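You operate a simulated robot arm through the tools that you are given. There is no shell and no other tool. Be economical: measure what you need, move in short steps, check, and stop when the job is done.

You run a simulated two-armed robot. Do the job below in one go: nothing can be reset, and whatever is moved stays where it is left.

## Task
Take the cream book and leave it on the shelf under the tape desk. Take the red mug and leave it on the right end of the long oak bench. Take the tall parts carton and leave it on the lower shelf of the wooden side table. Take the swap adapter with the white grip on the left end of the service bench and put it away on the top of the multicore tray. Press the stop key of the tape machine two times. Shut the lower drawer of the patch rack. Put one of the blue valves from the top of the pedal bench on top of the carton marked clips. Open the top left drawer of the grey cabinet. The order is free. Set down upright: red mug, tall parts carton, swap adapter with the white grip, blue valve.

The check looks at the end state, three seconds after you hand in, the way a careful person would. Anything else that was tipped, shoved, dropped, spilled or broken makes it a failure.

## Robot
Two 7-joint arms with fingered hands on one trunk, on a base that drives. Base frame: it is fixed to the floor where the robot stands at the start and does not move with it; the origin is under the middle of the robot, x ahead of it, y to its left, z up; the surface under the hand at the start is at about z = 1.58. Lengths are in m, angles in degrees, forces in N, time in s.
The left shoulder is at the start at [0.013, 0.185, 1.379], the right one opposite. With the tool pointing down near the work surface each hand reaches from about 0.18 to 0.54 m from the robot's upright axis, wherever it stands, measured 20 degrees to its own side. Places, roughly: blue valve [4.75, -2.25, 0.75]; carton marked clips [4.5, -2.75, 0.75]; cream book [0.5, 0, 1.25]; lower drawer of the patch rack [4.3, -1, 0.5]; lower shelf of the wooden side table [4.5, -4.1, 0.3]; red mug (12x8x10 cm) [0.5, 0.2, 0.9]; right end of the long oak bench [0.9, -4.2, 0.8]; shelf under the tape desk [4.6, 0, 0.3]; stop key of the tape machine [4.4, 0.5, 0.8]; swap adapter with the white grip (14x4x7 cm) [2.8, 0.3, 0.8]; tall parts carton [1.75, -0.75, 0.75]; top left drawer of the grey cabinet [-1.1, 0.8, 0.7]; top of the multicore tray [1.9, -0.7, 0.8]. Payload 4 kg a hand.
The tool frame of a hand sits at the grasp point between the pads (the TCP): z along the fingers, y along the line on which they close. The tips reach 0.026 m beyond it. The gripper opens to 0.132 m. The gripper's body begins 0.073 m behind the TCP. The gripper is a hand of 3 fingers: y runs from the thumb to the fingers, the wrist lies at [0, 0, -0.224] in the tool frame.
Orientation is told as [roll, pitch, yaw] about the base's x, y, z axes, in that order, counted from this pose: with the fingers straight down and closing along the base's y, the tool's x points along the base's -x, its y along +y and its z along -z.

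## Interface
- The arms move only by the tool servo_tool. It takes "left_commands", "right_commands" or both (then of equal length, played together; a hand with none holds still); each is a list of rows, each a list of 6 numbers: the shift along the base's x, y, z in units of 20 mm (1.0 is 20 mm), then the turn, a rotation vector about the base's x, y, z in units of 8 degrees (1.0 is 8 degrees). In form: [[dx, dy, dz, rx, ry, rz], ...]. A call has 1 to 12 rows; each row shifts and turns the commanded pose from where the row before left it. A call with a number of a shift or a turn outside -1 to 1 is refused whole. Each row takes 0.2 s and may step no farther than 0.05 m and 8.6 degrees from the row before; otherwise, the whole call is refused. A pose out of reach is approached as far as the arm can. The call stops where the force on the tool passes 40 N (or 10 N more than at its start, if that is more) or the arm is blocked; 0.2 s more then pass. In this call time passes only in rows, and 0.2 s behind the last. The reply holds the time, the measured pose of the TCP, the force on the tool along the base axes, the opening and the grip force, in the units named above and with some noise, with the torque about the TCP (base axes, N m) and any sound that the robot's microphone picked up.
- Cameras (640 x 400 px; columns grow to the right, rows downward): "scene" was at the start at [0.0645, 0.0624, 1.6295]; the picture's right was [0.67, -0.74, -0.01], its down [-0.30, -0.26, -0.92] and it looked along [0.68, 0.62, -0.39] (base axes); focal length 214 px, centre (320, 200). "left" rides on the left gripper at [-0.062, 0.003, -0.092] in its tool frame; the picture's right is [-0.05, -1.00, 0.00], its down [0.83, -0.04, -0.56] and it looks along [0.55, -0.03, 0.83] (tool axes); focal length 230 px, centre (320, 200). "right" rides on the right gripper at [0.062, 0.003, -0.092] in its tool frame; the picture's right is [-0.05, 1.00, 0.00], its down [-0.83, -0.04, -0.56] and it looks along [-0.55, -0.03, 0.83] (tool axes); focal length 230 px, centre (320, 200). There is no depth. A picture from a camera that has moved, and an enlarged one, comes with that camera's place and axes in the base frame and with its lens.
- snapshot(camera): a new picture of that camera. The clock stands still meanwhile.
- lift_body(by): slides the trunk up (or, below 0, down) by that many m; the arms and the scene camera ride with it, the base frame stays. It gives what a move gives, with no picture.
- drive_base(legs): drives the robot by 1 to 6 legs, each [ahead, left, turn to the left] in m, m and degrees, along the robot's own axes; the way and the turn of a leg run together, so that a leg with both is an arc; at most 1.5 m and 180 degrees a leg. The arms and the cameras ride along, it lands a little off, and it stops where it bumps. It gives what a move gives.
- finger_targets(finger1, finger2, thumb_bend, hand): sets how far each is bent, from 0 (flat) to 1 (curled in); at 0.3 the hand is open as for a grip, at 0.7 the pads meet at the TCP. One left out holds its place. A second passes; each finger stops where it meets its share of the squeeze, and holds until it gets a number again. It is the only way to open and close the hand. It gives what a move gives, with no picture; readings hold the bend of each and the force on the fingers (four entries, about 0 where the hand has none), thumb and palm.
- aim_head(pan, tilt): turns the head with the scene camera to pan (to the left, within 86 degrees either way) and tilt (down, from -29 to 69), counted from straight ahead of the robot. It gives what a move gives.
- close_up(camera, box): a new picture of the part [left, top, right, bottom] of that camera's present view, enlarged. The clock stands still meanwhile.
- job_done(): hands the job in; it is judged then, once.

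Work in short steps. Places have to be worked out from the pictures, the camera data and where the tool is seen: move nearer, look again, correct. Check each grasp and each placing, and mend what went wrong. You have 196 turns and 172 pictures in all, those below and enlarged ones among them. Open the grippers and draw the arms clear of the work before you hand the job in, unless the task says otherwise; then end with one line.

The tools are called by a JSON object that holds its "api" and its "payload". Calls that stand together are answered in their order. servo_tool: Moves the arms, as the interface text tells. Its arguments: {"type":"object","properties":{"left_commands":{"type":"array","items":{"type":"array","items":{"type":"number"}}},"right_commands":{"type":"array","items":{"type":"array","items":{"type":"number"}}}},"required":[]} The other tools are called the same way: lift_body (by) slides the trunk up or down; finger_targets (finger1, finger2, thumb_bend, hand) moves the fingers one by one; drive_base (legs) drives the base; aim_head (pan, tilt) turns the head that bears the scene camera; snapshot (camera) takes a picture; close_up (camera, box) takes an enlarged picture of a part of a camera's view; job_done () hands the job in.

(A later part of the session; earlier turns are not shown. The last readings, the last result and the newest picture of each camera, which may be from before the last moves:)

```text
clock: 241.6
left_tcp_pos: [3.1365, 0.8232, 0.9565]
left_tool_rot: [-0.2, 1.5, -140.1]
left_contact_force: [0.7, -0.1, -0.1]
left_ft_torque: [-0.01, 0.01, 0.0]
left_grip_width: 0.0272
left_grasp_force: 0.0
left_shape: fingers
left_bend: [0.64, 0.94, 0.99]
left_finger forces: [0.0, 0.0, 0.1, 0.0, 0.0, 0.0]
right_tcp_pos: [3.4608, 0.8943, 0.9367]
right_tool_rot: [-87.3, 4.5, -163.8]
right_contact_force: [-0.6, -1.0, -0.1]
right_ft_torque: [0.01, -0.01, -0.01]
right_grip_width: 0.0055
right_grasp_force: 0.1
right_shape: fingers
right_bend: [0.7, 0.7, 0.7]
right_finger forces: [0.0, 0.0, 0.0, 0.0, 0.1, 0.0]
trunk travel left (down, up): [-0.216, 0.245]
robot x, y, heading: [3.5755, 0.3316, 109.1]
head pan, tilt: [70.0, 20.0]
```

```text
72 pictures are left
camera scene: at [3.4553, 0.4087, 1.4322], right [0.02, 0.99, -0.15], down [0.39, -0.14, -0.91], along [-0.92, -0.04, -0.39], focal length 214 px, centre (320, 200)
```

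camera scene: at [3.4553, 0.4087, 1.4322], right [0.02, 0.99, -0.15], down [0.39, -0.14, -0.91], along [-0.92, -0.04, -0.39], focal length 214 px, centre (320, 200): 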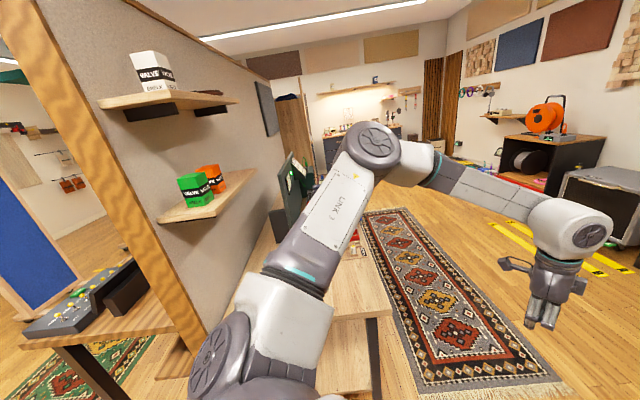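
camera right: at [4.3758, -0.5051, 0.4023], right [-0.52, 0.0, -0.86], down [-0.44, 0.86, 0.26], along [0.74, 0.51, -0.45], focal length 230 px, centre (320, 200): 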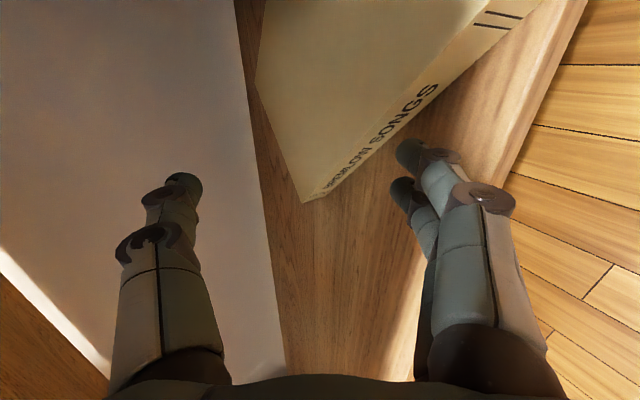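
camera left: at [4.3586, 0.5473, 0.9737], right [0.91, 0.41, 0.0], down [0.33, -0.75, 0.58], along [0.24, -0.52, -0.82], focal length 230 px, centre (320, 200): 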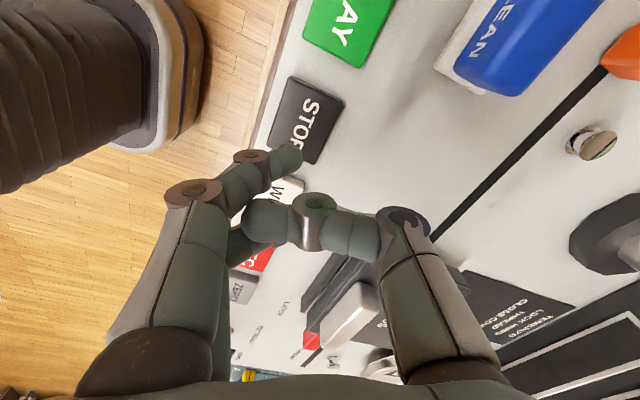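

The left arm hides the bench top. I raise the trunk and turn further to face the bench's end.

{"api": "lift_body", "payload": {"by": 0.12}}

{"api": "drive_base", "payload": {"legs": [[-0.03, -0.08, 0], [0, 0, 68]]}}

{"api": "aim_head", "payload": {"pan": 0, "tilt": 30}}

{"api": "snapshot", "payload": {"camera": "scene"}}

```text
clock: 243.1
left_tcp_pos: [3.1369, 0.8227, 1.0761]
left_tool_rot: [-0.1, 1.4, -140.2]
left_contact_force: [-0.3, 0.1, 0.4]
left_ft_torque: [0.0, 0.0, 0.0]
left_grip_width: 0.0273
left_grasp_force: 0.0
left_shape: fingers
left_bend: [0.64, 0.94, 0.99]
left_finger forces: [0.0, 0.0, 0.0, 0.0, 0.1, 0.0]
right_tcp_pos: [3.4614, 0.8941, 1.056]
right_tool_rot: [-87.3, 4.5, -163.7]
right_contact_force: [-0.4, 0.2, 0.9]
right_ft_torque: [0.03, -0.01, 0.01]
right_grip_width: 0.0052
right_grasp_force: 0.1
right_shape: fingers
right_bend: [0.7, 0.7, 0.7]
right_finger forces: [0.1, 0.1, 0.1, 0.0, 0.0, 0.0]
trunk travel left (down, up): [-0.336, 0.125]
robot x, y, heading: [3.5735, 0.3282, 109.4]
head pan, tilt: [70.0, 20.0]
```

```text
clock: 247.2
left_tcp_pos: [3.04, 0.0998, 1.0773]
left_tool_rot: [-0.2, 1.4, -71.5]
left_contact_force: [0.6, -0.9, -0.8]
left_ft_torque: [0.0, 0.0, 0.0]
left_grip_width: 0.0271
left_grasp_force: 0.0
left_shape: fingers
left_bend: [0.64, 0.94, 0.99]
left_finger forces: [0.0, 0.0, 0.0, 0.1, 0.0, 0.1]
right_tcp_pos: [3.0921, 0.4268, 1.0579]
right_tool_rot: [-87.3, 4.4, -95.2]
right_contact_force: [-0.4, -0.2, 0.6]
right_ft_torque: [-0.01, -0.02, -0.02]
right_grip_width: 0.0055
right_grasp_force: 0.0
right_shape: fingers
right_bend: [0.7, 0.7, 0.7]
right_finger forces: [0.1, 0.1, 0.1, 0.0, 0.1, 0.0]
trunk travel left (down, up): [-0.336, 0.125]
robot x, y, heading: [3.6564, 0.3288, 177.9]
head pan, tilt: [70.0, 20.0]
```

```text
clock: 248.6
left_tcp_pos: [3.0404, 0.0998, 1.0765]
left_tool_rot: [-0.3, 1.3, -71.5]
left_contact_force: [-0.9, 0.5, -0.3]
left_ft_torque: [0.01, -0.02, 0.0]
left_grip_width: 0.0272
left_grasp_force: 0.0
left_shape: fingers
left_bend: [0.64, 0.94, 0.99]
left_finger forces: [0.0, 0.0, 0.1, 0.1, 0.1, 0.0]
right_tcp_pos: [3.0915, 0.4278, 1.0582]
right_tool_rot: [-87.4, 4.5, -95.1]
right_contact_force: [-0.7, -0.9, -0.3]
right_ft_torque: [-0.03, 0.02, 0.02]
right_grip_width: 0.0056
right_grasp_force: 0.1
right_shape: fingers
right_bend: [0.7, 0.7, 0.7]
right_finger forces: [0.1, 0.0, 0.0, 0.0, 0.1, 0.1]
trunk travel left (down, up): [-0.336, 0.125]
robot x, y, heading: [3.6571, 0.3268, 178.0]
head pan, tilt: [0.0, 30.0]
```

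```text
71 pictures are left
camera scene: at [3.5537, 0.3317, 1.5451], right [0.04, 1.0, 0.0], down [0.54, -0.02, -0.84], along [-0.84, 0.03, -0.54], focal length 214 px, centre (320, 200)
```

scene: 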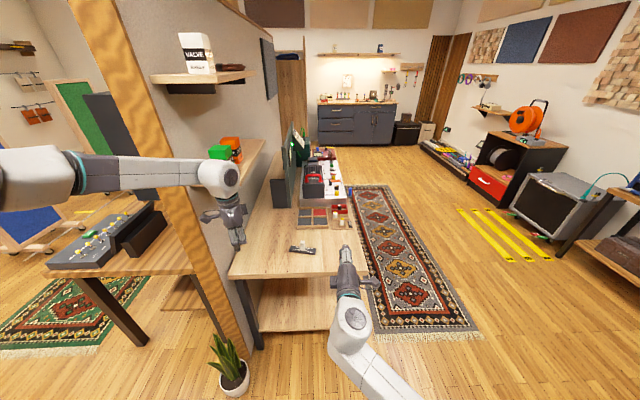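

The bench end is in view; a device lies near (302, 248). Zooming.

{"api": "close_up", "payload": {"camera": "scene", "box": [230, 190, 390, 290]}}

```text
4.00 times, centred on (310, 240) of scene
camera zoom: at [3.5537, 0.3317, 1.5451], right [0.04, 1.0, 0.0], down [0.54, -0.02, -0.84], along [-0.84, 0.03, -0.54], focal length 858 px, centre (360, 40)
```

zoom: 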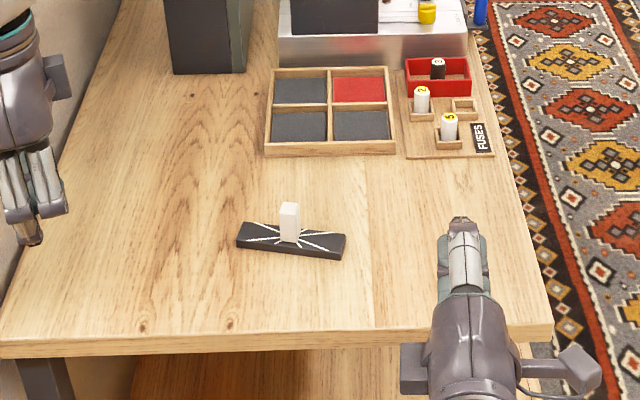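

The adapter is a black bar with a white upright post, at ≈(2.79, 0.27). I open the left hand, drive closer and bring it above the post.

{"api": "finger_targets", "payload": {"hand": "left", "finger1": 0.45, "finger2": 0.45, "thumb_bend": 0.45}}

{"api": "drive_base", "payload": {"legs": [[0.22, -0.1, 2]]}}

{"api": "servo_tool", "payload": {"left_commands": [[0, 0.9, -1, 0, 0, 0], [0, 0.9, -1, 0, 0, 0], [0, 0.9, -1, 0, 0, 0], [0, 0.8, -1, 0, 0, 0], [0, 0, -1, 0, 0, 0], [0, 0, -1, 0, 0, 0]]}}

{"api": "snapshot", "payload": {"camera": "left"}}

{"api": "close_up", "payload": {"camera": "scene", "box": [230, 190, 390, 290]}}

```text
clock: 249.6
left_tcp_pos: [3.0403, 0.0993, 1.0768]
left_tool_rot: [-0.3, 1.5, -71.5]
left_contact_force: [0.7, 0.1, -0.5]
left_ft_torque: [0.0, -0.01, 0.02]
left_grip_width: 0.0839
left_grasp_force: 0.0
left_shape: fingers
left_bend: [0.45, 0.45, 0.45]
left_finger forces: [0.0, 0.1, 0.0, 0.1, 0.1, 0.0]
right_tcp_pos: [3.0921, 0.4273, 1.057]
right_tool_rot: [-87.2, 4.5, -95.1]
right_contact_force: [-0.5, 0.4, -0.6]
right_ft_torque: [-0.01, 0.03, -0.03]
right_grip_width: 0.0053
right_grasp_force: 0.1
right_shape: fingers
right_bend: [0.7, 0.7, 0.7]
right_finger forces: [0.0, 0.0, 0.0, 0.0, 0.0, 0.1]
trunk travel left (down, up): [-0.336, 0.125]
robot x, y, heading: [3.6582, 0.3267, 178.0]
head pan, tilt: [0.0, 30.0]
```

```text
clock: 251.3
left_tcp_pos: [2.8374, 0.1837, 1.0772]
left_tool_rot: [-0.3, 1.4, -69.4]
left_contact_force: [0.0, -1.3, -0.2]
left_ft_torque: [0.01, -0.02, -0.02]
left_grip_width: 0.0842
left_grasp_force: 0.0
left_shape: fingers
left_bend: [0.45, 0.45, 0.45]
left_finger forces: [0.1, 0.0, 0.1, 0.1, 0.0, 0.0]
right_tcp_pos: [2.8763, 0.5123, 1.0574]
right_tool_rot: [-87.3, 4.5, -93.0]
right_contact_force: [0.5, 0.1, -0.5]
right_ft_torque: [0.0, 0.0, -0.03]
right_grip_width: 0.0055
right_grasp_force: 0.0
right_shape: fingers
right_bend: [0.7, 0.7, 0.7]
right_finger forces: [0.0, 0.0, 0.0, 0.0, 0.0, 0.0]
trunk travel left (down, up): [-0.336, 0.125]
robot x, y, heading: [3.4442, 0.4292, 179.8]
head pan, tilt: [0.0, 30.0]
```

```text
clock: 252.8
left_tcp_pos: [2.8814, 0.2195, 0.9836]
left_tool_rot: [-0.3, 1.5, -69.5]
left_contact_force: [0.6, 0.6, 0.7]
left_ft_torque: [0.0, 0.04, -0.01]
left_grip_width: 0.0841
left_grasp_force: 0.0
left_shape: fingers
left_bend: [0.45, 0.45, 0.45]
left_finger forces: [0.0, 0.0, 0.0, 0.1, 0.0, 0.1]
left hand out of reach, approached as far as the arm can: row 2, 3, 4, 5, 6
right_tcp_pos: [2.8759, 0.5128, 1.0568]
right_tool_rot: [-87.3, 4.4, -93.1]
right_contact_force: [-0.3, 0.4, 0.1]
right_ft_torque: [-0.01, -0.02, -0.01]
right_grip_width: 0.0052
right_grasp_force: 0.1
right_shape: fingers
right_bend: [0.7, 0.7, 0.7]
right_finger forces: [0.1, 0.0, 0.0, 0.0, 0.1, 0.0]
trunk travel left (down, up): [-0.336, 0.125]
robot x, y, heading: [3.4441, 0.4331, 180.1]
head pan, tilt: [0.0, 30.0]
```

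```text
69 pictures are left
camera left: at [2.9084, 0.1594, 1.0744], right [-0.92, -0.4, 0.0], down [-0.32, 0.75, 0.58], along [-0.23, 0.53, -0.82], focal length 230 px, centre (320, 200)
```

left: 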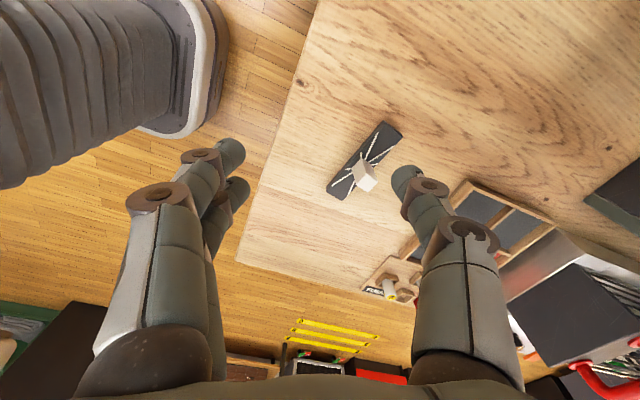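

```text
4.00 times, centred on (310, 240) of scene
camera zoom: at [3.3409, 0.4344, 1.5451], right [0.0, 1.0, 0.0], down [0.54, 0.0, -0.84], along [-0.84, 0.0, -0.54], focal length 858 px, centre (360, 40)
```

zoom: 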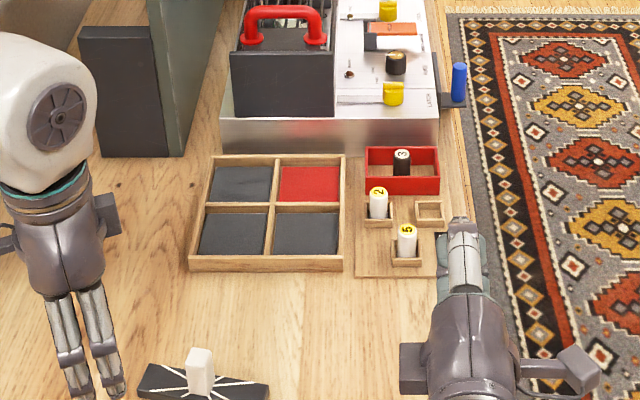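

The post is at ≈(2.798, 0.272). I lower the trunk 0.1, keep the hand up a bit, and drive a little closer and to the right.

{"api": "lift_body", "payload": {"by": -0.1}}

{"api": "servo_tool", "payload": {"left_commands": [[0, 0, 1, 0, 0, 0], [0, 0, 1, 0, 0, 0]]}}

{"api": "drive_base", "payload": {"legs": [[0.08, -0.06, 0]]}}

{"api": "snapshot", "payload": {"camera": "left"}}

```text
clock: 254.1
left_tcp_pos: [2.8992, 0.2328, 0.8879]
left_tool_rot: [-0.4, 0.9, -70.1]
left_contact_force: [0.8, -0.4, -0.3]
left_ft_torque: [0.01, 0.0, 0.01]
left_grip_width: 0.0844
left_grasp_force: 0.1
left_shape: fingers
left_bend: [0.45, 0.45, 0.45]
left_finger forces: [0.1, 0.0, 0.0, 0.0, 0.1, 0.1]
right_tcp_pos: [2.8883, 0.5242, 0.963]
right_tool_rot: [-88.0, 3.9, -93.1]
right_contact_force: [-0.4, -1.1, 0.4]
right_ft_torque: [-0.01, 0.0, 0.03]
right_grip_width: 0.0053
right_grasp_force: 0.0
right_shape: fingers
right_bend: [0.7, 0.7, 0.7]
right_finger forces: [0.1, 0.0, 0.0, 0.0, 0.0, 0.1]
trunk travel left (down, up): [-0.236, 0.225]
robot x, y, heading: [3.4458, 0.4356, 180.1]
head pan, tilt: [0.0, 30.0]
```

```text
clock: 254.9
left_tcp_pos: [2.9251, 0.2364, 0.8926]
left_tool_rot: [4.4, -0.6, -71.7]
left_contact_force: [-0.1, 0.5, 0.2]
left_ft_torque: [0.0, 0.01, -0.01]
left_grip_width: 0.0845
left_grasp_force: 0.1
left_shape: fingers
left_bend: [0.45, 0.45, 0.45]
left_finger forces: [0.0, 0.0, 0.1, 0.0, 0.0, 0.0]
right_tcp_pos: [2.8823, 0.5205, 0.9625]
right_tool_rot: [-87.7, 4.3, -93.2]
right_contact_force: [0.5, 0.5, 0.7]
right_ft_torque: [0.01, -0.02, -0.01]
right_grip_width: 0.0055
right_grasp_force: 0.0
right_shape: fingers
right_bend: [0.7, 0.7, 0.7]
right_finger forces: [0.0, 0.1, 0.0, 0.0, 0.0, 0.1]
trunk travel left (down, up): [-0.236, 0.225]
robot x, y, heading: [3.446, 0.4323, 179.7]
head pan, tilt: [0.0, 30.0]
stopped in row 2 (left hand): the arm was blocked; the commanded pose is now the measured one
```

```text
clock: 255.7
left_tcp_pos: [2.9171, 0.2452, 0.8911]
left_tool_rot: [5.0, -0.6, -71.9]
left_contact_force: [0.2, -0.8, 0.8]
left_ft_torque: [-0.02, 0.04, 0.03]
left_grip_width: 0.0844
left_grasp_force: 0.1
left_shape: fingers
left_bend: [0.45, 0.45, 0.45]
left_finger forces: [0.1, 0.0, 0.0, 0.0, 0.0, 0.0]
right_tcp_pos: [2.8697, 0.5284, 0.961]
right_tool_rot: [-87.6, 4.4, -92.9]
right_contact_force: [-0.7, 0.8, 0.0]
right_ft_torque: [0.03, -0.01, -0.02]
right_grip_width: 0.0052
right_grasp_force: 0.0
right_shape: fingers
right_bend: [0.7, 0.7, 0.7]
right_finger forces: [0.1, 0.1, 0.1, 0.0, 0.0, 0.0]
trunk travel left (down, up): [-0.236, 0.225]
robot x, y, heading: [3.4323, 0.4502, 179.9]
head pan, tilt: [0.0, 30.0]
stopped in leg 1: the robot was blocked; the commanded pose is now the measured one
```

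```text
67 pictures are left
camera left: at [2.933, 0.1868, 0.9837], right [-0.93, -0.36, -0.08], down [-0.35, 0.77, 0.54], along [-0.13, 0.53, -0.84], focal length 230 px, centre (320, 200)
```

left: 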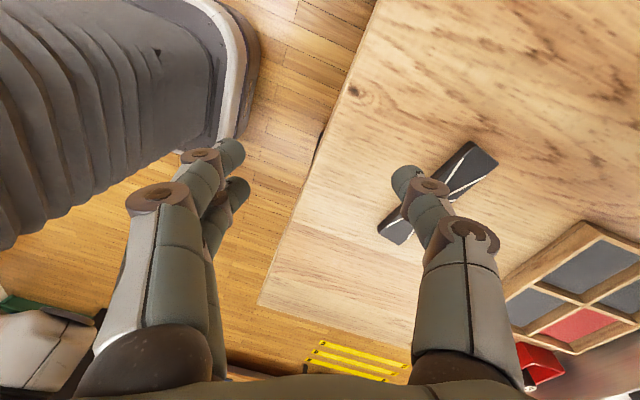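

Something blocks the left arm - maybe the little shelves on the partition. Looking.

{"api": "aim_head", "payload": {"pan": 25, "tilt": 15}}

{"api": "snapshot", "payload": {"camera": "scene"}}

```text
clock: 256.6
left_tcp_pos: [2.9161, 0.246, 0.8898]
left_tool_rot: [4.8, -0.7, -71.5]
left_contact_force: [-0.5, -0.1, 1.0]
left_ft_torque: [-0.01, -0.02, 0.03]
left_grip_width: 0.0849
left_grasp_force: 0.1
left_shape: fingers
left_bend: [0.45, 0.45, 0.45]
left_finger forces: [0.0, 0.0, 0.1, 0.0, 0.0, 0.1]
right_tcp_pos: [2.8696, 0.5305, 0.9599]
right_tool_rot: [-87.6, 4.3, -93.1]
right_contact_force: [0.1, -0.5, 0.2]
right_ft_torque: [0.02, 0.01, 0.01]
right_grip_width: 0.0051
right_grasp_force: 0.1
right_shape: fingers
right_bend: [0.7, 0.7, 0.7]
right_finger forces: [0.0, 0.0, 0.1, 0.0, 0.0, 0.1]
trunk travel left (down, up): [-0.236, 0.225]
robot x, y, heading: [3.4364, 0.4453, 179.6]
head pan, tilt: [25.0, 15.0]
```

```text
66 pictures are left
camera scene: at [3.2896, 0.4143, 1.4574], right [-0.42, 0.91, -0.06], down [0.35, 0.1, -0.93], along [-0.84, -0.41, -0.37], focal length 214 px, centre (320, 200)
```

scene: 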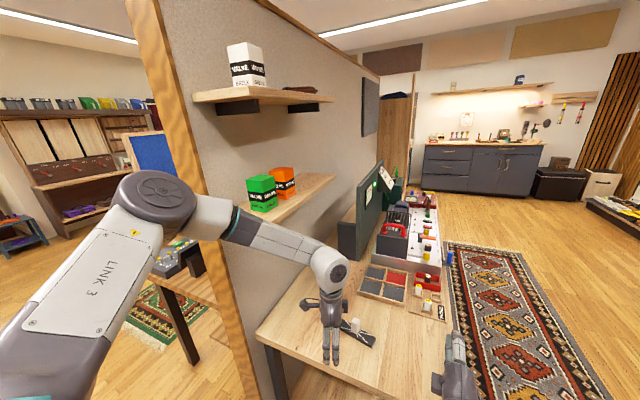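

The left forearm is against the partition's end post. I back out and go round to the open north side of the bench, facing south.

{"api": "drive_base", "payload": {"legs": [[-0.2, 0, 0], [0, -0.75, 0], [0.82, 0, 0]]}}

{"api": "lift_body", "payload": {"by": 0.1}}

{"api": "drive_base", "payload": {"legs": [[0, 0, 90]]}}

{"api": "aim_head", "payload": {"pan": 0, "tilt": 30}}

{"api": "snapshot", "payload": {"camera": "scene"}}

```text
clock: 257.2
left_tcp_pos: [2.9168, 0.2465, 0.8902]
left_tool_rot: [4.9, -0.5, -71.9]
left_contact_force: [0.4, 0.7, -0.7]
left_ft_torque: [0.01, 0.0, 0.01]
left_grip_width: 0.0843
left_grasp_force: 0.1
left_shape: fingers
left_bend: [0.45, 0.45, 0.45]
left_finger forces: [0.0, 0.1, 0.1, 0.0, 0.0, 0.0]
right_tcp_pos: [2.87, 0.5285, 0.9588]
right_tool_rot: [-87.5, 4.4, -93.0]
right_contact_force: [0.3, -0.3, -0.3]
right_ft_torque: [-0.03, 0.01, -0.01]
right_grip_width: 0.0056
right_grasp_force: 0.1
right_shape: fingers
right_bend: [0.7, 0.7, 0.7]
right_finger forces: [0.0, 0.1, 0.0, 0.1, 0.0, 0.0]
trunk travel left (down, up): [-0.236, 0.225]
robot x, y, heading: [3.4367, 0.4479, 180.0]
head pan, tilt: [25.0, 15.0]
stopped in leg 1: the robot was blocked; the commanded pose is now the measured one
```

```text
clock: 258.6
left_tcp_pos: [2.9124, 0.2421, 0.9862]
left_tool_rot: [5.2, -0.5, -71.5]
left_contact_force: [-0.3, -0.2, -0.4]
left_ft_torque: [0.0, 0.0, 0.0]
left_grip_width: 0.0846
left_grasp_force: 0.0
left_shape: fingers
left_bend: [0.45, 0.45, 0.45]
left_finger forces: [0.0, 0.0, 0.1, 0.0, 0.0, 0.0]
right_tcp_pos: [2.8658, 0.5255, 1.056]
right_tool_rot: [-87.3, 4.7, -93.0]
right_contact_force: [0.8, -0.7, -0.5]
right_ft_torque: [0.01, 0.02, -0.03]
right_grip_width: 0.0055
right_grasp_force: 0.1
right_shape: fingers
right_bend: [0.7, 0.7, 0.7]
right_finger forces: [0.0, 0.1, 0.0, 0.1, 0.1, 0.1]
trunk travel left (down, up): [-0.336, 0.125]
robot x, y, heading: [3.4325, 0.4478, 179.6]
head pan, tilt: [25.0, 15.0]
```

```text
clock: 259.8
left_tcp_pos: [2.9302, 0.2133, 0.995]
left_tool_rot: [4.5, 0.0, -68.0]
left_contact_force: [0.0, -0.1, 0.6]
left_ft_torque: [0.02, 0.03, 0.01]
left_grip_width: 0.0847
left_grasp_force: 0.1
left_shape: fingers
left_bend: [0.45, 0.45, 0.45]
left_finger forces: [0.1, 0.1, 0.0, 0.0, 0.1, 0.1]
right_tcp_pos: [2.8622, 0.4777, 1.0574]
right_tool_rot: [-87.3, 4.4, -88.0]
right_contact_force: [-0.4, -0.1, 0.8]
right_ft_torque: [-0.02, 0.03, -0.01]
right_grip_width: 0.0053
right_grasp_force: 0.1
right_shape: fingers
right_bend: [0.7, 0.7, 0.7]
right_finger forces: [0.0, 0.1, 0.0, 0.0, 0.0, 0.0]
trunk travel left (down, up): [-0.336, 0.125]
robot x, y, heading: [3.4379, 0.4478, -175.1]
head pan, tilt: [25.0, 15.0]
stopped in leg 1: the robot was blocked; the commanded pose is now the measured one
```

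```text
clock: 260.7
left_tcp_pos: [2.9299, 0.2116, 0.994]
left_tool_rot: [4.6, -0.1, -67.4]
left_contact_force: [0.4, 0.3, 0.0]
left_ft_torque: [0.06, -0.05, -0.01]
left_grip_width: 0.085
left_grasp_force: 0.0
left_shape: fingers
left_bend: [0.45, 0.45, 0.45]
left_finger forces: [0.0, 0.0, 0.0, 0.1, 0.1, 0.0]
right_tcp_pos: [2.8603, 0.4799, 1.0564]
right_tool_rot: [-87.3, 4.2, -87.9]
right_contact_force: [0.3, 0.3, -0.4]
right_ft_torque: [-0.04, -0.03, 0.02]
right_grip_width: 0.0054
right_grasp_force: 0.0
right_shape: fingers
right_bend: [0.7, 0.7, 0.7]
right_finger forces: [0.1, 0.1, 0.0, 0.0, 0.0, 0.1]
trunk travel left (down, up): [-0.336, 0.125]
robot x, y, heading: [3.4342, 0.4507, -174.9]
head pan, tilt: [0.0, 30.0]
```

```text
65 pictures are left
camera scene: at [3.3301, 0.4457, 1.5452], right [-0.09, 1.0, 0.0], down [0.53, 0.04, -0.84], along [-0.84, -0.08, -0.54], focal length 214 px, centre (320, 200)
```

scene: 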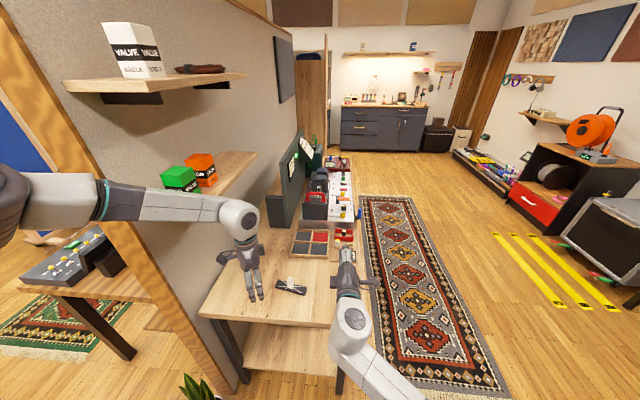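

Any motion is refused, so the left arm is in contact. Close look at the arm near the post.

{"api": "aim_head", "payload": {"pan": 55, "tilt": 35}}

{"api": "snapshot", "payload": {"camera": "scene"}}

```text
clock: 261.9
left_tcp_pos: [2.9292, 0.2112, 0.994]
left_tool_rot: [4.5, -0.2, -67.5]
left_contact_force: [0.3, 1.0, -0.2]
left_ft_torque: [0.0, -0.02, -0.02]
left_grip_width: 0.0847
left_grasp_force: 0.0
left_shape: fingers
left_bend: [0.45, 0.45, 0.45]
left_finger forces: [0.0, 0.1, 0.0, 0.0, 0.1, 0.0]
right_tcp_pos: [2.8613, 0.4796, 1.0566]
right_tool_rot: [-87.3, 4.2, -87.9]
right_contact_force: [0.6, 0.3, -0.1]
right_ft_torque: [-0.04, 0.0, 0.01]
right_grip_width: 0.0055
right_grasp_force: 0.0
right_shape: fingers
right_bend: [0.7, 0.7, 0.7]
right_finger forces: [0.0, 0.1, 0.1, 0.0, 0.0, 0.0]
trunk travel left (down, up): [-0.336, 0.125]
robot x, y, heading: [3.4366, 0.4497, -175.1]
head pan, tilt: [55.0, 35.0]
```

```text
64 pictures are left
camera scene: at [3.3763, 0.378, 1.5394], right [-0.86, 0.5, -0.04], down [0.32, 0.49, -0.81], along [-0.39, -0.71, -0.59], focal length 214 px, centre (320, 200)
```

scene: 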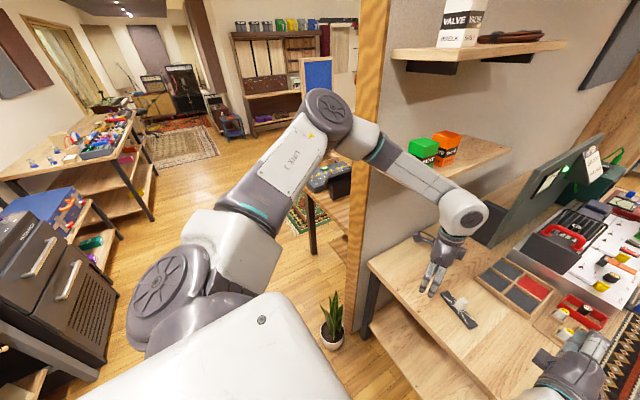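

The elbow sits at the partition post. I first pull the left hand toward the robot to free it, then try backing.

{"api": "servo_tool", "payload": {"left_commands": [[0.5, 0.5, 0.5, 0, 0, 0], [0.5, 0.5, 0.5, 0, 0, 0], [0.5, 0.5, 0.5, 0, 0, 0], [0.5, 0.5, 0.5, 0, 0, 0]]}}

{"api": "drive_base", "payload": {"legs": [[-0.1, -0.05, 0]]}}

```text
clock: 262.9
left_tcp_pos: [2.9707, 0.2458, 1.0323]
left_tool_rot: [4.6, 0.0, -67.3]
left_contact_force: [0.5, 0.3, 0.5]
left_ft_torque: [-0.02, 0.04, -0.03]
left_grip_width: 0.0846
left_grasp_force: 0.1
left_shape: fingers
left_bend: [0.45, 0.45, 0.45]
left_finger forces: [0.0, 0.1, 0.0, 0.0, 0.0, 0.1]
right_tcp_pos: [2.8622, 0.4754, 1.0573]
right_tool_rot: [-87.3, 4.5, -87.7]
right_contact_force: [0.4, -0.1, -0.5]
right_ft_torque: [-0.01, -0.02, 0.02]
right_grip_width: 0.0053
right_grasp_force: 0.1
right_shape: fingers
right_bend: [0.7, 0.7, 0.7]
right_finger forces: [0.1, 0.0, 0.0, 0.1, 0.1, 0.0]
trunk travel left (down, up): [-0.336, 0.125]
robot x, y, heading: [3.4381, 0.4465, -175.0]
head pan, tilt: [55.0, 35.0]
```

```text
clock: 264.1
left_tcp_pos: [3.067, 0.3043, 1.0314]
left_tool_rot: [4.8, -0.1, -67.4]
left_contact_force: [0.7, -1.4, -0.4]
left_ft_torque: [-0.01, 0.0, -0.02]
left_grip_width: 0.0848
left_grasp_force: 0.0
left_shape: fingers
left_bend: [0.45, 0.45, 0.45]
left_finger forces: [0.1, 0.1, 0.1, 0.1, 0.1, 0.0]
right_tcp_pos: [2.9575, 0.5329, 1.0565]
right_tool_rot: [-87.2, 4.5, -87.9]
right_contact_force: [-0.8, 0.9, -0.7]
right_ft_torque: [0.0, -0.01, -0.04]
right_grip_width: 0.0053
right_grasp_force: 0.2
right_shape: fingers
right_bend: [0.7, 0.7, 0.7]
right_finger forces: [0.2, 0.0, 0.0, 0.0, 0.1, 0.0]
trunk travel left (down, up): [-0.336, 0.125]
robot x, y, heading: [3.5326, 0.5071, -174.9]
head pan, tilt: [55.0, 35.0]
```

Free again. Going around to the north side.

{"api": "drive_base", "payload": {"legs": [[-0.05, 0, -5], [0, -0.68, 0], [0.78, 0, 0], [0, 0, 90]]}}

{"api": "aim_head", "payload": {"pan": 0, "tilt": 30}}

{"api": "snapshot", "payload": {"camera": "scene"}}

```text
clock: 276.0
left_tcp_pos: [2.9365, 0.7163, 1.0322]
left_tool_rot: [4.8, -0.1, 15.8]
left_contact_force: [-1.2, -0.1, 0.5]
left_ft_torque: [0.0, -0.01, -0.01]
left_grip_width: 0.0845
left_grasp_force: 0.0
left_shape: fingers
left_bend: [0.45, 0.45, 0.45]
left_finger forces: [0.0, 0.0, 0.0, 0.1, 0.0, 0.0]
right_tcp_pos: [2.696, 0.6374, 1.0569]
right_tool_rot: [-87.3, 4.6, -4.7]
right_contact_force: [0.3, -0.2, 0.8]
right_ft_torque: [0.03, 0.03, -0.02]
right_grip_width: 0.0052
right_grasp_force: 0.1
right_shape: fingers
right_bend: [0.7, 0.7, 0.7]
right_finger forces: [0.0, 0.0, 0.0, 0.0, 0.0, 0.1]
trunk travel left (down, up): [-0.336, 0.125]
robot x, y, heading: [2.7913, 1.1992, -91.8]
head pan, tilt: [55.0, 35.0]
```

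```text
clock: 277.3
left_tcp_pos: [2.9375, 0.7171, 1.0324]
left_tool_rot: [4.8, -0.1, 15.8]
left_contact_force: [-0.8, 0.4, 0.1]
left_ft_torque: [-0.01, 0.01, 0.03]
left_grip_width: 0.0849
left_grasp_force: 0.1
left_shape: fingers
left_bend: [0.45, 0.45, 0.45]
left_finger forces: [0.0, 0.1, 0.0, 0.1, 0.0, 0.1]
right_tcp_pos: [2.6956, 0.6353, 1.0574]
right_tool_rot: [-87.4, 4.5, -4.7]
right_contact_force: [0.6, 0.3, 0.6]
right_ft_torque: [0.01, -0.01, 0.01]
right_grip_width: 0.0056
right_grasp_force: 0.0
right_shape: fingers
right_bend: [0.7, 0.7, 0.7]
right_finger forces: [0.1, 0.1, 0.0, 0.1, 0.0, 0.0]
trunk travel left (down, up): [-0.336, 0.125]
robot x, y, heading: [2.7892, 1.2053, -92.0]
head pan, tilt: [0.0, 30.0]
```

```text
63 pictures are left
camera scene: at [2.7874, 1.097, 1.5451], right [-1.0, 0.03, 0.0], down [0.02, 0.54, -0.84], along [-0.03, -0.84, -0.54], focal length 214 px, centre (320, 200)
```

scene: 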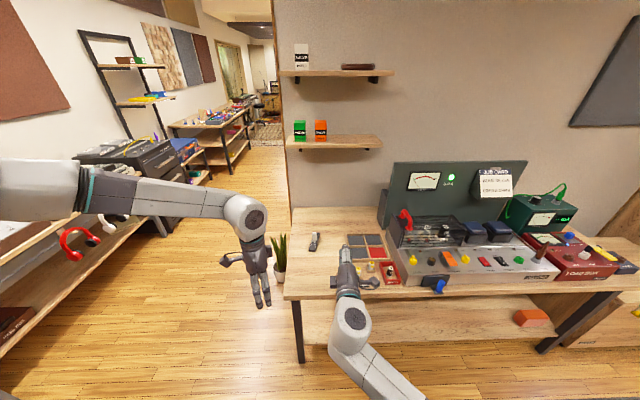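

All items are intact and the adapter is in open reach from here. Drive 0.2 m ahead, lower the trunk, and move the left hand over the post.

{"api": "drive_base", "payload": {"legs": [[0.22, 0, 2]]}}

{"api": "lift_body", "payload": {"by": -0.12}}

{"api": "servo_tool", "payload": {"left_commands": [[-0.6, -1, 0, 0, 0, 0], [-0.6, -1, 0, 0, 0, 0], [-0.6, -1, 0, 0, 0, 0], [-0.6, -1, 0, 0, 0, 0], [-0.6, -1, 0, 0, 0, 0], [-0.6, -1, 0, 0, 0, 0], [-0.6, -1, 0, 0, 0, 0], [-0.6, -1, 0, 0, 0, 0], [-0.6, -1, 0, 0, 0, 0], [-0.6, -1, 0, 0, 0, 0], [-0.6, -1, 0, 0, 0, 0]]}}

{"api": "snapshot", "payload": {"camera": "left"}}

```text
clock: 278.9
left_tcp_pos: [2.948, 0.5072, 1.0331]
left_tool_rot: [4.6, 0.0, 17.6]
left_contact_force: [0.2, -0.2, -0.6]
left_ft_torque: [0.01, 0.01, 0.0]
left_grip_width: 0.0847
left_grasp_force: 0.1
left_shape: fingers
left_bend: [0.45, 0.45, 0.45]
left_finger forces: [0.0, 0.0, 0.1, 0.1, 0.0, 0.0]
right_tcp_pos: [2.7104, 0.4191, 1.0578]
right_tool_rot: [-87.3, 4.5, -2.9]
right_contact_force: [-0.2, 0.4, 0.1]
right_ft_torque: [0.01, 0.04, 0.0]
right_grip_width: 0.0053
right_grasp_force: 0.0
right_shape: fingers
right_bend: [0.7, 0.7, 0.7]
right_finger forces: [0.1, 0.1, 0.1, 0.1, 0.1, 0.0]
trunk travel left (down, up): [-0.336, 0.125]
robot x, y, heading: [2.7868, 0.9862, -90.2]
head pan, tilt: [0.0, 30.0]
```

```text
clock: 280.4
left_tcp_pos: [2.9483, 0.5073, 0.9128]
left_tool_rot: [4.6, 0.0, 17.7]
left_contact_force: [-0.5, 0.3, 0.3]
left_ft_torque: [-0.02, 0.0, -0.01]
left_grip_width: 0.0846
left_grasp_force: 0.0
left_shape: fingers
left_bend: [0.45, 0.45, 0.45]
left_finger forces: [0.0, 0.1, 0.1, 0.1, 0.0, 0.0]
right_tcp_pos: [2.71, 0.4182, 0.9371]
right_tool_rot: [-87.3, 4.5, -2.8]
right_contact_force: [-0.8, 0.5, 0.4]
right_ft_torque: [0.01, 0.02, 0.02]
right_grip_width: 0.0054
right_grasp_force: 0.2
right_shape: fingers
right_bend: [0.7, 0.7, 0.7]
right_finger forces: [0.0, 0.0, 0.0, 0.0, 0.0, 0.0]
trunk travel left (down, up): [-0.216, 0.245]
robot x, y, heading: [2.7852, 0.9852, -90.1]
head pan, tilt: [0.0, 30.0]
```

```text
clock: 282.8
left_tcp_pos: [2.9394, 0.3936, 0.9514]
left_tool_rot: [4.6, 0.1, 17.6]
left_contact_force: [0.5, 0.5, -0.2]
left_ft_torque: [-0.02, -0.01, 0.0]
left_grip_width: 0.0847
left_grasp_force: 0.0
left_shape: fingers
left_bend: [0.45, 0.45, 0.45]
left_finger forces: [0.1, 0.0, 0.0, 0.1, 0.0, 0.0]
left hand out of reach, approached as far as the arm can: row 4, 5, 6, 7, 8, 9, 10, 11
right_tcp_pos: [2.7095, 0.4188, 0.9362]
right_tool_rot: [-87.2, 4.5, -2.8]
right_contact_force: [0.6, -1.0, -0.7]
right_ft_torque: [-0.02, 0.02, 0.0]
right_grip_width: 0.0055
right_grasp_force: 0.0
right_shape: fingers
right_bend: [0.7, 0.7, 0.7]
right_finger forces: [0.1, 0.0, 0.0, 0.0, 0.0, 0.1]
trunk travel left (down, up): [-0.216, 0.245]
robot x, y, heading: [2.7896, 0.987, -90.2]
head pan, tilt: [0.0, 30.0]
```

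```text
62 pictures are left
camera left: at [3.0, 0.4076, 1.0434], right [0.35, -0.93, -0.08], down [-0.76, -0.34, 0.55], along [-0.54, -0.13, -0.83], focal length 230 px, centre (320, 200)
```

left: 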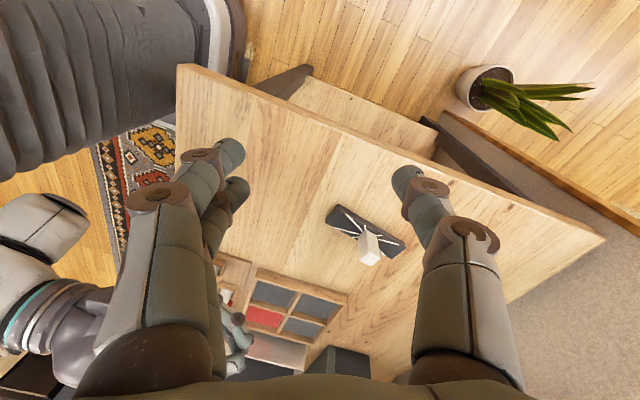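

The vertical hand can't reach that far; I turn it to its natural yaw (closing across the bar) and tilt it 35° forward to gain reach.

{"api": "servo_tool", "payload": {"left_commands": [[0, 0.3, 0.3, 0, 0, -1], [0, 0.3, 0.3, 0, 0, -1], [0, 0.3, 0.3, 0, 0, -1], [0, 0.3, 0.3, 0, 0, -1], [0, 0.3, 0.3, 0, 0, -1], [0, 0, 0, 0, 0, -1], [0, 0, 0, 0, 0, -1], [0, 0, 0, 0, 0, -1], [0, 0, 0, 0, 0, -1], [0, 0, 0, 0, 0, -1], [0, 0, 0, 0, 0, -1], [0, 0, 0, 0, 0, -1]]}}

{"api": "servo_tool", "payload": {"left_commands": [[-0.7, 0, 0, 0, 0, -1], [-0.7, 0, 0, -0.6, 0, -0.4], [-0.7, -0.6, 0, -1, 0, 0], [-0.7, -0.6, 0, -1, 0, 0], [-0.7, -1, 0, -1, 0, 0], [-0.7, -1, -0.3, -1, 0, 0], [-0.7, -1, -0.3, -0.4, 0, 0], [-0.7, -1, 0, 0, 0, 0]]}}

{"api": "snapshot", "payload": {"camera": "left"}}

```text
clock: 285.4
left_tcp_pos: [2.9385, 0.4237, 0.9829]
left_tool_rot: [4.6, 0.0, -78.5]
left_contact_force: [0.4, 0.2, 1.0]
left_ft_torque: [0.0, 0.02, -0.07]
left_grip_width: 0.0845
left_grasp_force: 0.0
left_shape: fingers
left_bend: [0.45, 0.45, 0.45]
left_finger forces: [0.0, 0.1, 0.0, 0.0, 0.1, 0.1]
right_tcp_pos: [2.7103, 0.4188, 0.937]
right_tool_rot: [-87.2, 4.5, -2.8]
right_contact_force: [0.4, -0.9, -0.5]
right_ft_torque: [0.02, -0.03, 0.0]
right_grip_width: 0.0053
right_grasp_force: 0.0
right_shape: fingers
right_bend: [0.7, 0.7, 0.7]
right_finger forces: [0.0, 0.0, 0.0, 0.0, 0.0, 0.0]
trunk travel left (down, up): [-0.216, 0.245]
robot x, y, heading: [2.784, 0.986, -89.8]
head pan, tilt: [0.0, 30.0]
```

```text
clock: 287.2
left_tcp_pos: [2.8909, 0.346, 0.9853]
left_tool_rot: [3.8, -40.0, -89.4]
left_contact_force: [0.2, -0.6, 0.2]
left_ft_torque: [0.0, 0.0, -0.01]
left_grip_width: 0.0847
left_grasp_force: 0.1
left_shape: fingers
left_bend: [0.45, 0.45, 0.45]
left_finger forces: [0.1, 0.1, 0.0, 0.0, 0.1, 0.0]
left hand out of reach, approached as far as the arm can: row 4, 5, 6, 7, 8
right_tcp_pos: [2.7106, 0.4171, 0.936]
right_tool_rot: [-87.2, 4.5, -2.8]
right_contact_force: [-0.2, -1.4, -0.9]
right_ft_torque: [-0.04, 0.0, -0.01]
right_grip_width: 0.0055
right_grasp_force: 0.0
right_shape: fingers
right_bend: [0.7, 0.7, 0.7]
right_finger forces: [0.0, 0.0, 0.0, 0.0, 0.0, 0.1]
trunk travel left (down, up): [-0.216, 0.245]
robot x, y, heading: [2.7852, 0.9848, -89.9]
head pan, tilt: [0.0, 30.0]
```

```text
61 pictures are left
camera left: at [2.8885, 0.3569, 1.0957], right [-1.0, -0.09, -0.02], down [-0.09, 0.99, -0.11], along [0.03, -0.11, -0.99], focal length 230 px, centre (320, 200)
```

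left: 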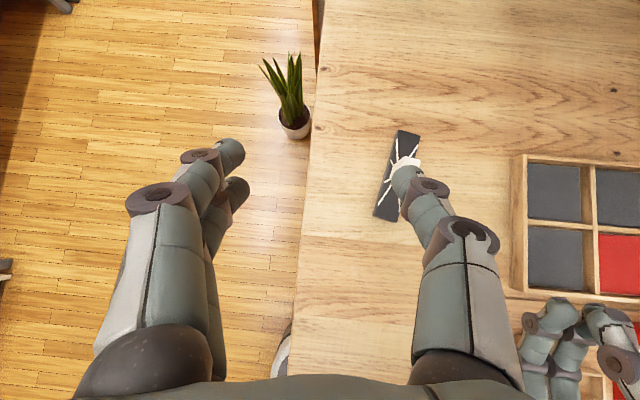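

The base still has ~15 cm to the bench. Driving 0.1 m closer.

{"api": "drive_base", "payload": {"legs": [[0.1, 0, 0]]}}

{"api": "servo_tool", "payload": {"left_commands": [[-0.9, 0.3, -0.5, 0, 0, 0], [-0.9, 0.3, -0.5, 0, 0, 0], [-0.9, 0.3, -0.5, 0, 0, 0], [-0.9, 0.3, -0.5, 0, 0, 0], [-0.9, 0.3, -0.5, 0, 0, 0]]}}

{"api": "snapshot", "payload": {"camera": "left"}}

```text
clock: 288.4
left_tcp_pos: [2.8905, 0.247, 0.9852]
left_tool_rot: [4.0, -40.0, -89.5]
left_contact_force: [1.1, -0.4, -0.6]
left_ft_torque: [0.01, 0.04, -0.03]
left_grip_width: 0.0848
left_grasp_force: 0.1
left_shape: fingers
left_bend: [0.45, 0.45, 0.45]
left_finger forces: [0.1, 0.0, 0.0, 0.1, 0.1, 0.1]
right_tcp_pos: [2.7096, 0.3211, 0.937]
right_tool_rot: [-87.2, 4.4, -2.9]
right_contact_force: [-0.6, -0.5, 0.6]
right_ft_torque: [0.0, 0.0, 0.01]
right_grip_width: 0.0054
right_grasp_force: 0.1
right_shape: fingers
right_bend: [0.7, 0.7, 0.7]
right_finger forces: [0.1, 0.1, 0.0, 0.0, 0.1, 0.0]
trunk travel left (down, up): [-0.216, 0.245]
robot x, y, heading: [2.7876, 0.8898, -90.3]
head pan, tilt: [0.0, 30.0]
```

```text
clock: 289.6
left_tcp_pos: [2.8775, 0.3036, 0.9597]
left_tool_rot: [3.8, -40.0, -89.5]
left_contact_force: [0.3, -0.4, 0.1]
left_ft_torque: [-0.01, -0.02, -0.04]
left_grip_width: 0.0846
left_grasp_force: 0.2
left_shape: fingers
left_bend: [0.45, 0.45, 0.45]
left_finger forces: [0.0, 0.1, 0.1, 0.1, 0.1, 0.0]
left hand out of reach, approached as far as the arm can: row 1, 2, 3, 4, 5
right_tcp_pos: [2.7096, 0.3207, 0.9366]
right_tool_rot: [-87.2, 4.4, -2.9]
right_contact_force: [0.3, 0.0, 0.2]
right_ft_torque: [0.02, 0.02, 0.01]
right_grip_width: 0.0052
right_grasp_force: 0.0
right_shape: fingers
right_bend: [0.7, 0.7, 0.7]
right_finger forces: [0.1, 0.0, 0.1, 0.1, 0.0, 0.0]
trunk travel left (down, up): [-0.216, 0.245]
robot x, y, heading: [2.7876, 0.89, -90.0]
head pan, tilt: [0.0, 30.0]
```

```text
60 pictures are left
camera left: at [2.8759, 0.3152, 1.0699], right [-1.0, -0.09, -0.02], down [-0.09, 0.99, -0.11], along [0.03, -0.11, -0.99], focal length 230 px, centre (320, 200)
```

left: 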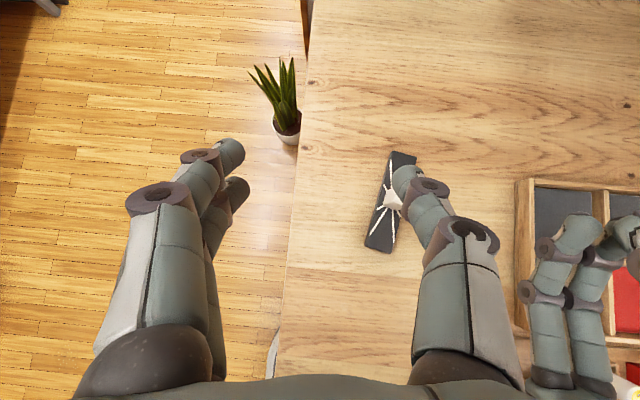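

The limit is inward motion; I strafe the base 8 cm to the right instead, then lower along.

{"api": "drive_base", "payload": {"legs": [[0, -0.08, 0]]}}

{"api": "servo_tool", "payload": {"left_commands": [[0, -0.3, -1, 0, 0, 0], [0, -0.3, -1, 0, 0, 0], [0, -0.3, -1, 0, 0, 0], [0, -0.2, -1, 0, 0, 0]]}}

{"api": "snapshot", "payload": {"camera": "left"}}

{"api": "close_up", "payload": {"camera": "scene", "box": [220, 180, 380, 280]}}

```text
clock: 290.6
left_tcp_pos: [2.7989, 0.3031, 0.9587]
left_tool_rot: [3.9, -40.0, -89.5]
left_contact_force: [0.2, -0.3, 0.4]
left_ft_torque: [0.01, -0.02, 0.04]
left_grip_width: 0.0846
left_grasp_force: 0.1
left_shape: fingers
left_bend: [0.45, 0.45, 0.45]
left_finger forces: [0.0, 0.0, 0.0, 0.1, 0.0, 0.0]
right_tcp_pos: [2.6313, 0.3213, 0.9375]
right_tool_rot: [-87.2, 4.4, -2.9]
right_contact_force: [0.0, -0.4, 0.7]
right_ft_torque: [-0.01, -0.03, 0.06]
right_grip_width: 0.0052
right_grasp_force: 0.1
right_shape: fingers
right_bend: [0.7, 0.7, 0.7]
right_finger forces: [0.0, 0.0, 0.1, 0.1, 0.0, 0.0]
trunk travel left (down, up): [-0.216, 0.245]
robot x, y, heading: [2.7097, 0.8906, -90.2]
head pan, tilt: [0.0, 30.0]
```

```text
clock: 291.6
left_tcp_pos: [2.8327, 0.2918, 0.8919]
left_tool_rot: [3.6, -40.0, -89.5]
left_contact_force: [-0.1, 0.4, 0.1]
left_ft_torque: [-0.02, 0.02, -0.01]
left_grip_width: 0.0845
left_grasp_force: 0.0
left_shape: fingers
left_bend: [0.45, 0.45, 0.45]
left_finger forces: [0.0, 0.0, 0.0, 0.0, 0.0, 0.0]
left hand out of reach, approached as far as the arm can: row 1, 2, 3, 4
right_tcp_pos: [2.6324, 0.3212, 0.9374]
right_tool_rot: [-87.2, 4.5, -3.0]
right_contact_force: [0.8, -0.3, -0.4]
right_ft_torque: [-0.01, 0.03, 0.02]
right_grip_width: 0.0053
right_grasp_force: 0.1
right_shape: fingers
right_bend: [0.7, 0.7, 0.7]
right_finger forces: [0.0, 0.0, 0.0, 0.0, 0.1, 0.0]
trunk travel left (down, up): [-0.216, 0.245]
robot x, y, heading: [2.7083, 0.8898, -90.2]
head pan, tilt: [0.0, 30.0]
```

```text
59 pictures are left
camera left: at [2.8312, 0.3033, 1.0025], right [-1.0, -0.09, -0.02], down [-0.09, 0.99, -0.11], along [0.03, -0.11, -0.99], focal length 230 px, centre (320, 200)
```

left: 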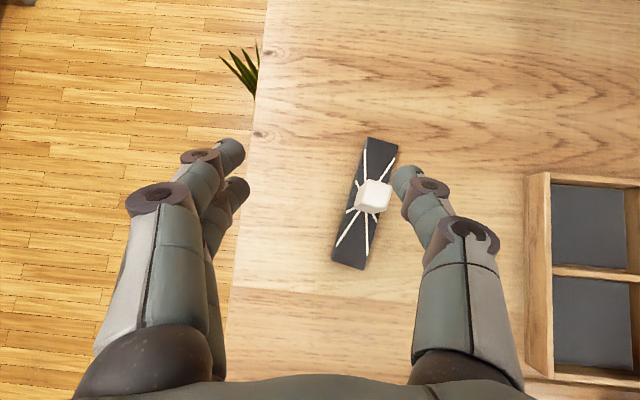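

```text
4.00 times, centred on (300, 230) of scene
camera zoom: at [2.7092, 0.7213, 1.4072], right [-1.0, 0.0, 0.0], down [0.0, 0.63, -0.78], along [0.0, -0.78, -0.63], focal length 858 px, centre (400, 80)
```

zoom: 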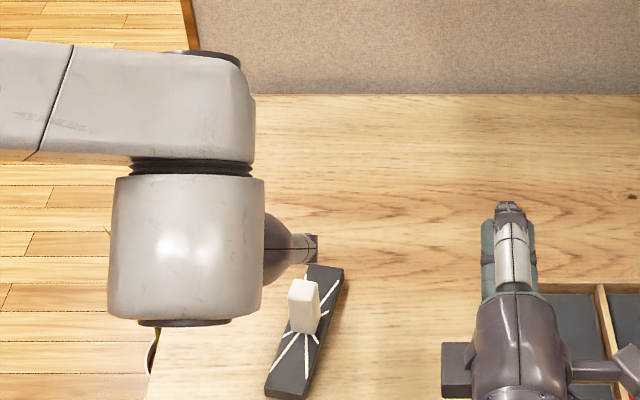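

The reach limit again shifts it. I raise the right hand, align the yaw with the bar (-14°), shift the base, and lower with the trunk.

{"api": "servo_tool", "payload": {"left_commands": [[0, 0, 0, 0, 0, -0.9], [0, 0, 0, 0, 0, -0.85], [0, 0, 0, 0, 0, 0], [0, 0, 0, 0, 0, 0]], "right_commands": [[0, 0.5, 1, 0, 0, 0], [0, 0.5, 1, 0, 0, 0], [0, 0.5, 1, 0, 0, 0], [0, 0.5, 1, 0, 0, 0]]}}

{"api": "drive_base", "payload": {"legs": [[0.015, -0.037, 0]]}}

{"api": "lift_body", "payload": {"by": -0.04}}

{"api": "snapshot", "payload": {"camera": "left"}}

```text
clock: 292.6
left_tcp_pos: [2.8334, 0.292, 0.8948]
left_tool_rot: [3.7, -40.0, -103.5]
left_contact_force: [-0.6, 0.2, 0.3]
left_ft_torque: [-0.03, 0.01, -0.03]
left_grip_width: 0.0847
left_grasp_force: 0.1
left_shape: fingers
left_bend: [0.45, 0.45, 0.45]
left_finger forces: [0.1, 0.1, 0.0, 0.0, 0.0, 0.0]
right_tcp_pos: [2.6332, 0.3651, 1.016]
right_tool_rot: [-87.3, 4.6, -2.9]
right_contact_force: [0.0, 0.2, -0.9]
right_ft_torque: [0.04, -0.02, -0.05]
right_grip_width: 0.0055
right_grasp_force: 0.1
right_shape: fingers
right_bend: [0.7, 0.7, 0.7]
right_finger forces: [0.0, 0.1, 0.0, 0.0, 0.1, 0.0]
trunk travel left (down, up): [-0.216, 0.245]
robot x, y, heading: [2.7106, 0.8932, -90.0]
head pan, tilt: [0.0, 30.0]
```

```text
clock: 293.5
left_tcp_pos: [2.7977, 0.2768, 0.8942]
left_tool_rot: [3.8, -40.0, -103.3]
left_contact_force: [0.0, -1.0, 0.3]
left_ft_torque: [-0.03, 0.01, 0.03]
left_grip_width: 0.0845
left_grasp_force: 0.1
left_shape: fingers
left_bend: [0.45, 0.45, 0.45]
left_finger forces: [0.0, 0.0, 0.0, 0.0, 0.0, 0.0]
right_tcp_pos: [2.5971, 0.3491, 1.016]
right_tool_rot: [-87.3, 4.5, -2.8]
right_contact_force: [-0.5, 1.0, 0.0]
right_ft_torque: [-0.03, -0.02, 0.03]
right_grip_width: 0.0055
right_grasp_force: 0.0
right_shape: fingers
right_bend: [0.7, 0.7, 0.7]
right_finger forces: [0.0, 0.1, 0.1, 0.0, 0.1, 0.0]
trunk travel left (down, up): [-0.216, 0.245]
robot x, y, heading: [2.6753, 0.8768, -90.1]
head pan, tilt: [0.0, 30.0]
```

```text
clock: 294.3
left_tcp_pos: [2.7983, 0.2774, 0.8548]
left_tool_rot: [3.8, -40.0, -103.5]
left_contact_force: [-0.1, 0.4, 0.1]
left_ft_torque: [-0.01, 0.0, -0.01]
left_grip_width: 0.0848
left_grasp_force: 0.0
left_shape: fingers
left_bend: [0.45, 0.45, 0.45]
left_finger forces: [0.1, 0.0, 0.1, 0.0, 0.0, 0.0]
right_tcp_pos: [2.5975, 0.3499, 0.9762]
right_tool_rot: [-87.3, 4.5, -2.8]
right_contact_force: [-0.4, 0.3, -0.3]
right_ft_torque: [0.0, 0.0, 0.0]
right_grip_width: 0.0056
right_grasp_force: 0.1
right_shape: fingers
right_bend: [0.7, 0.7, 0.7]
right_finger forces: [0.0, 0.0, 0.1, 0.0, 0.1, 0.0]
trunk travel left (down, up): [-0.176, 0.285]
robot x, y, heading: [2.6705, 0.8747, -90.1]
head pan, tilt: [0.0, 30.0]
```

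```text
57 pictures are left
camera left: at [2.7997, 0.2898, 0.9655], right [-0.99, 0.15, -0.02], down [0.15, 0.98, -0.11], along [0.0, -0.11, -0.99], focal length 230 px, centre (320, 200)
```

left: 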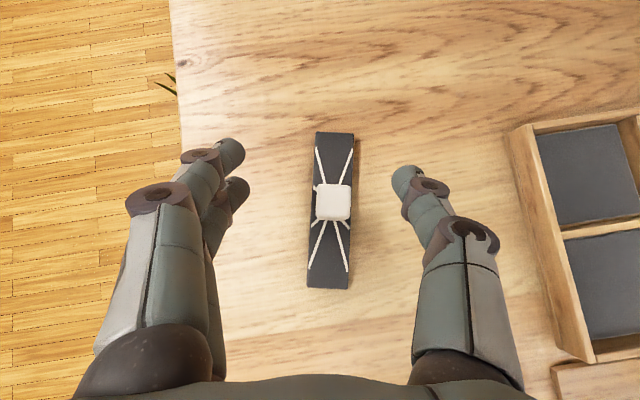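

Well aligned now. Lowering 5.5 cm and closing on the post.

{"api": "lift_body", "payload": {"by": -0.053}}

{"api": "finger_targets", "payload": {"hand": "left", "finger1": 0.8, "finger2": 0.8, "thumb_bend": 0.8}}

{"api": "snapshot", "payload": {"camera": "left"}}

```text
clock: 295.3
left_tcp_pos: [2.7987, 0.2777, 0.8028]
left_tool_rot: [3.8, -40.0, -103.6]
left_contact_force: [-0.6, 0.3, 0.7]
left_ft_torque: [0.03, 0.0, -0.03]
left_grip_width: 0.0842
left_grasp_force: 0.1
left_shape: fingers
left_bend: [0.45, 0.45, 0.45]
left_finger forces: [0.0, 0.0, 0.0, 0.0, 0.0, 0.1]
right_tcp_pos: [2.5973, 0.3496, 0.9234]
right_tool_rot: [-87.4, 4.5, -3.0]
right_contact_force: [-0.1, -0.4, 1.5]
right_ft_torque: [-0.01, 0.03, 0.0]
right_grip_width: 0.0054
right_grasp_force: 0.1
right_shape: fingers
right_bend: [0.7, 0.7, 0.7]
right_finger forces: [0.1, 0.0, 0.1, 0.0, 0.0, 0.0]
trunk travel left (down, up): [-0.123, 0.338]
robot x, y, heading: [2.6755, 0.8758, -89.9]
head pan, tilt: [0.0, 30.0]
```

```text
clock: 296.3
left_tcp_pos: [2.7977, 0.2764, 0.8]
left_tool_rot: [3.8, -39.8, -103.5]
left_contact_force: [0.1, -0.6, 2.0]
left_ft_torque: [0.12, -0.08, -0.05]
left_grip_width: 0.006
left_grasp_force: 18.9
left_shape: fingers
left_bend: [0.78, 0.77, 0.7]
left_finger forces: [8.2, 12.9, 0.0, 0.1, 17.6, 0.0]
right_tcp_pos: [2.5966, 0.3487, 0.9219]
right_tool_rot: [-87.2, 4.5, -2.9]
right_contact_force: [0.0, 0.5, 0.2]
right_ft_torque: [0.02, 0.02, -0.01]
right_grip_width: 0.0052
right_grasp_force: 0.0
right_shape: fingers
right_bend: [0.7, 0.7, 0.7]
right_finger forces: [0.1, 0.1, 0.0, 0.0, 0.0, 0.0]
trunk travel left (down, up): [-0.123, 0.338]
robot x, y, heading: [2.6715, 0.8767, -90.2]
head pan, tilt: [0.0, 30.0]
```

```text
56 pictures are left
camera left: at [2.7995, 0.2888, 0.9113], right [-0.99, 0.15, -0.02], down [0.15, 0.98, -0.11], along [0.0, -0.11, -0.99], focal length 230 px, centre (320, 200)
```

left: 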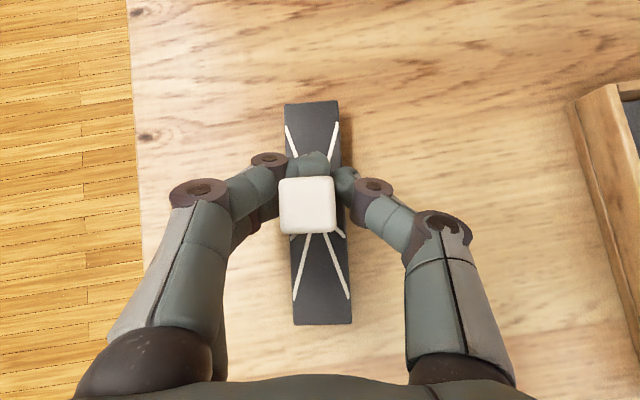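

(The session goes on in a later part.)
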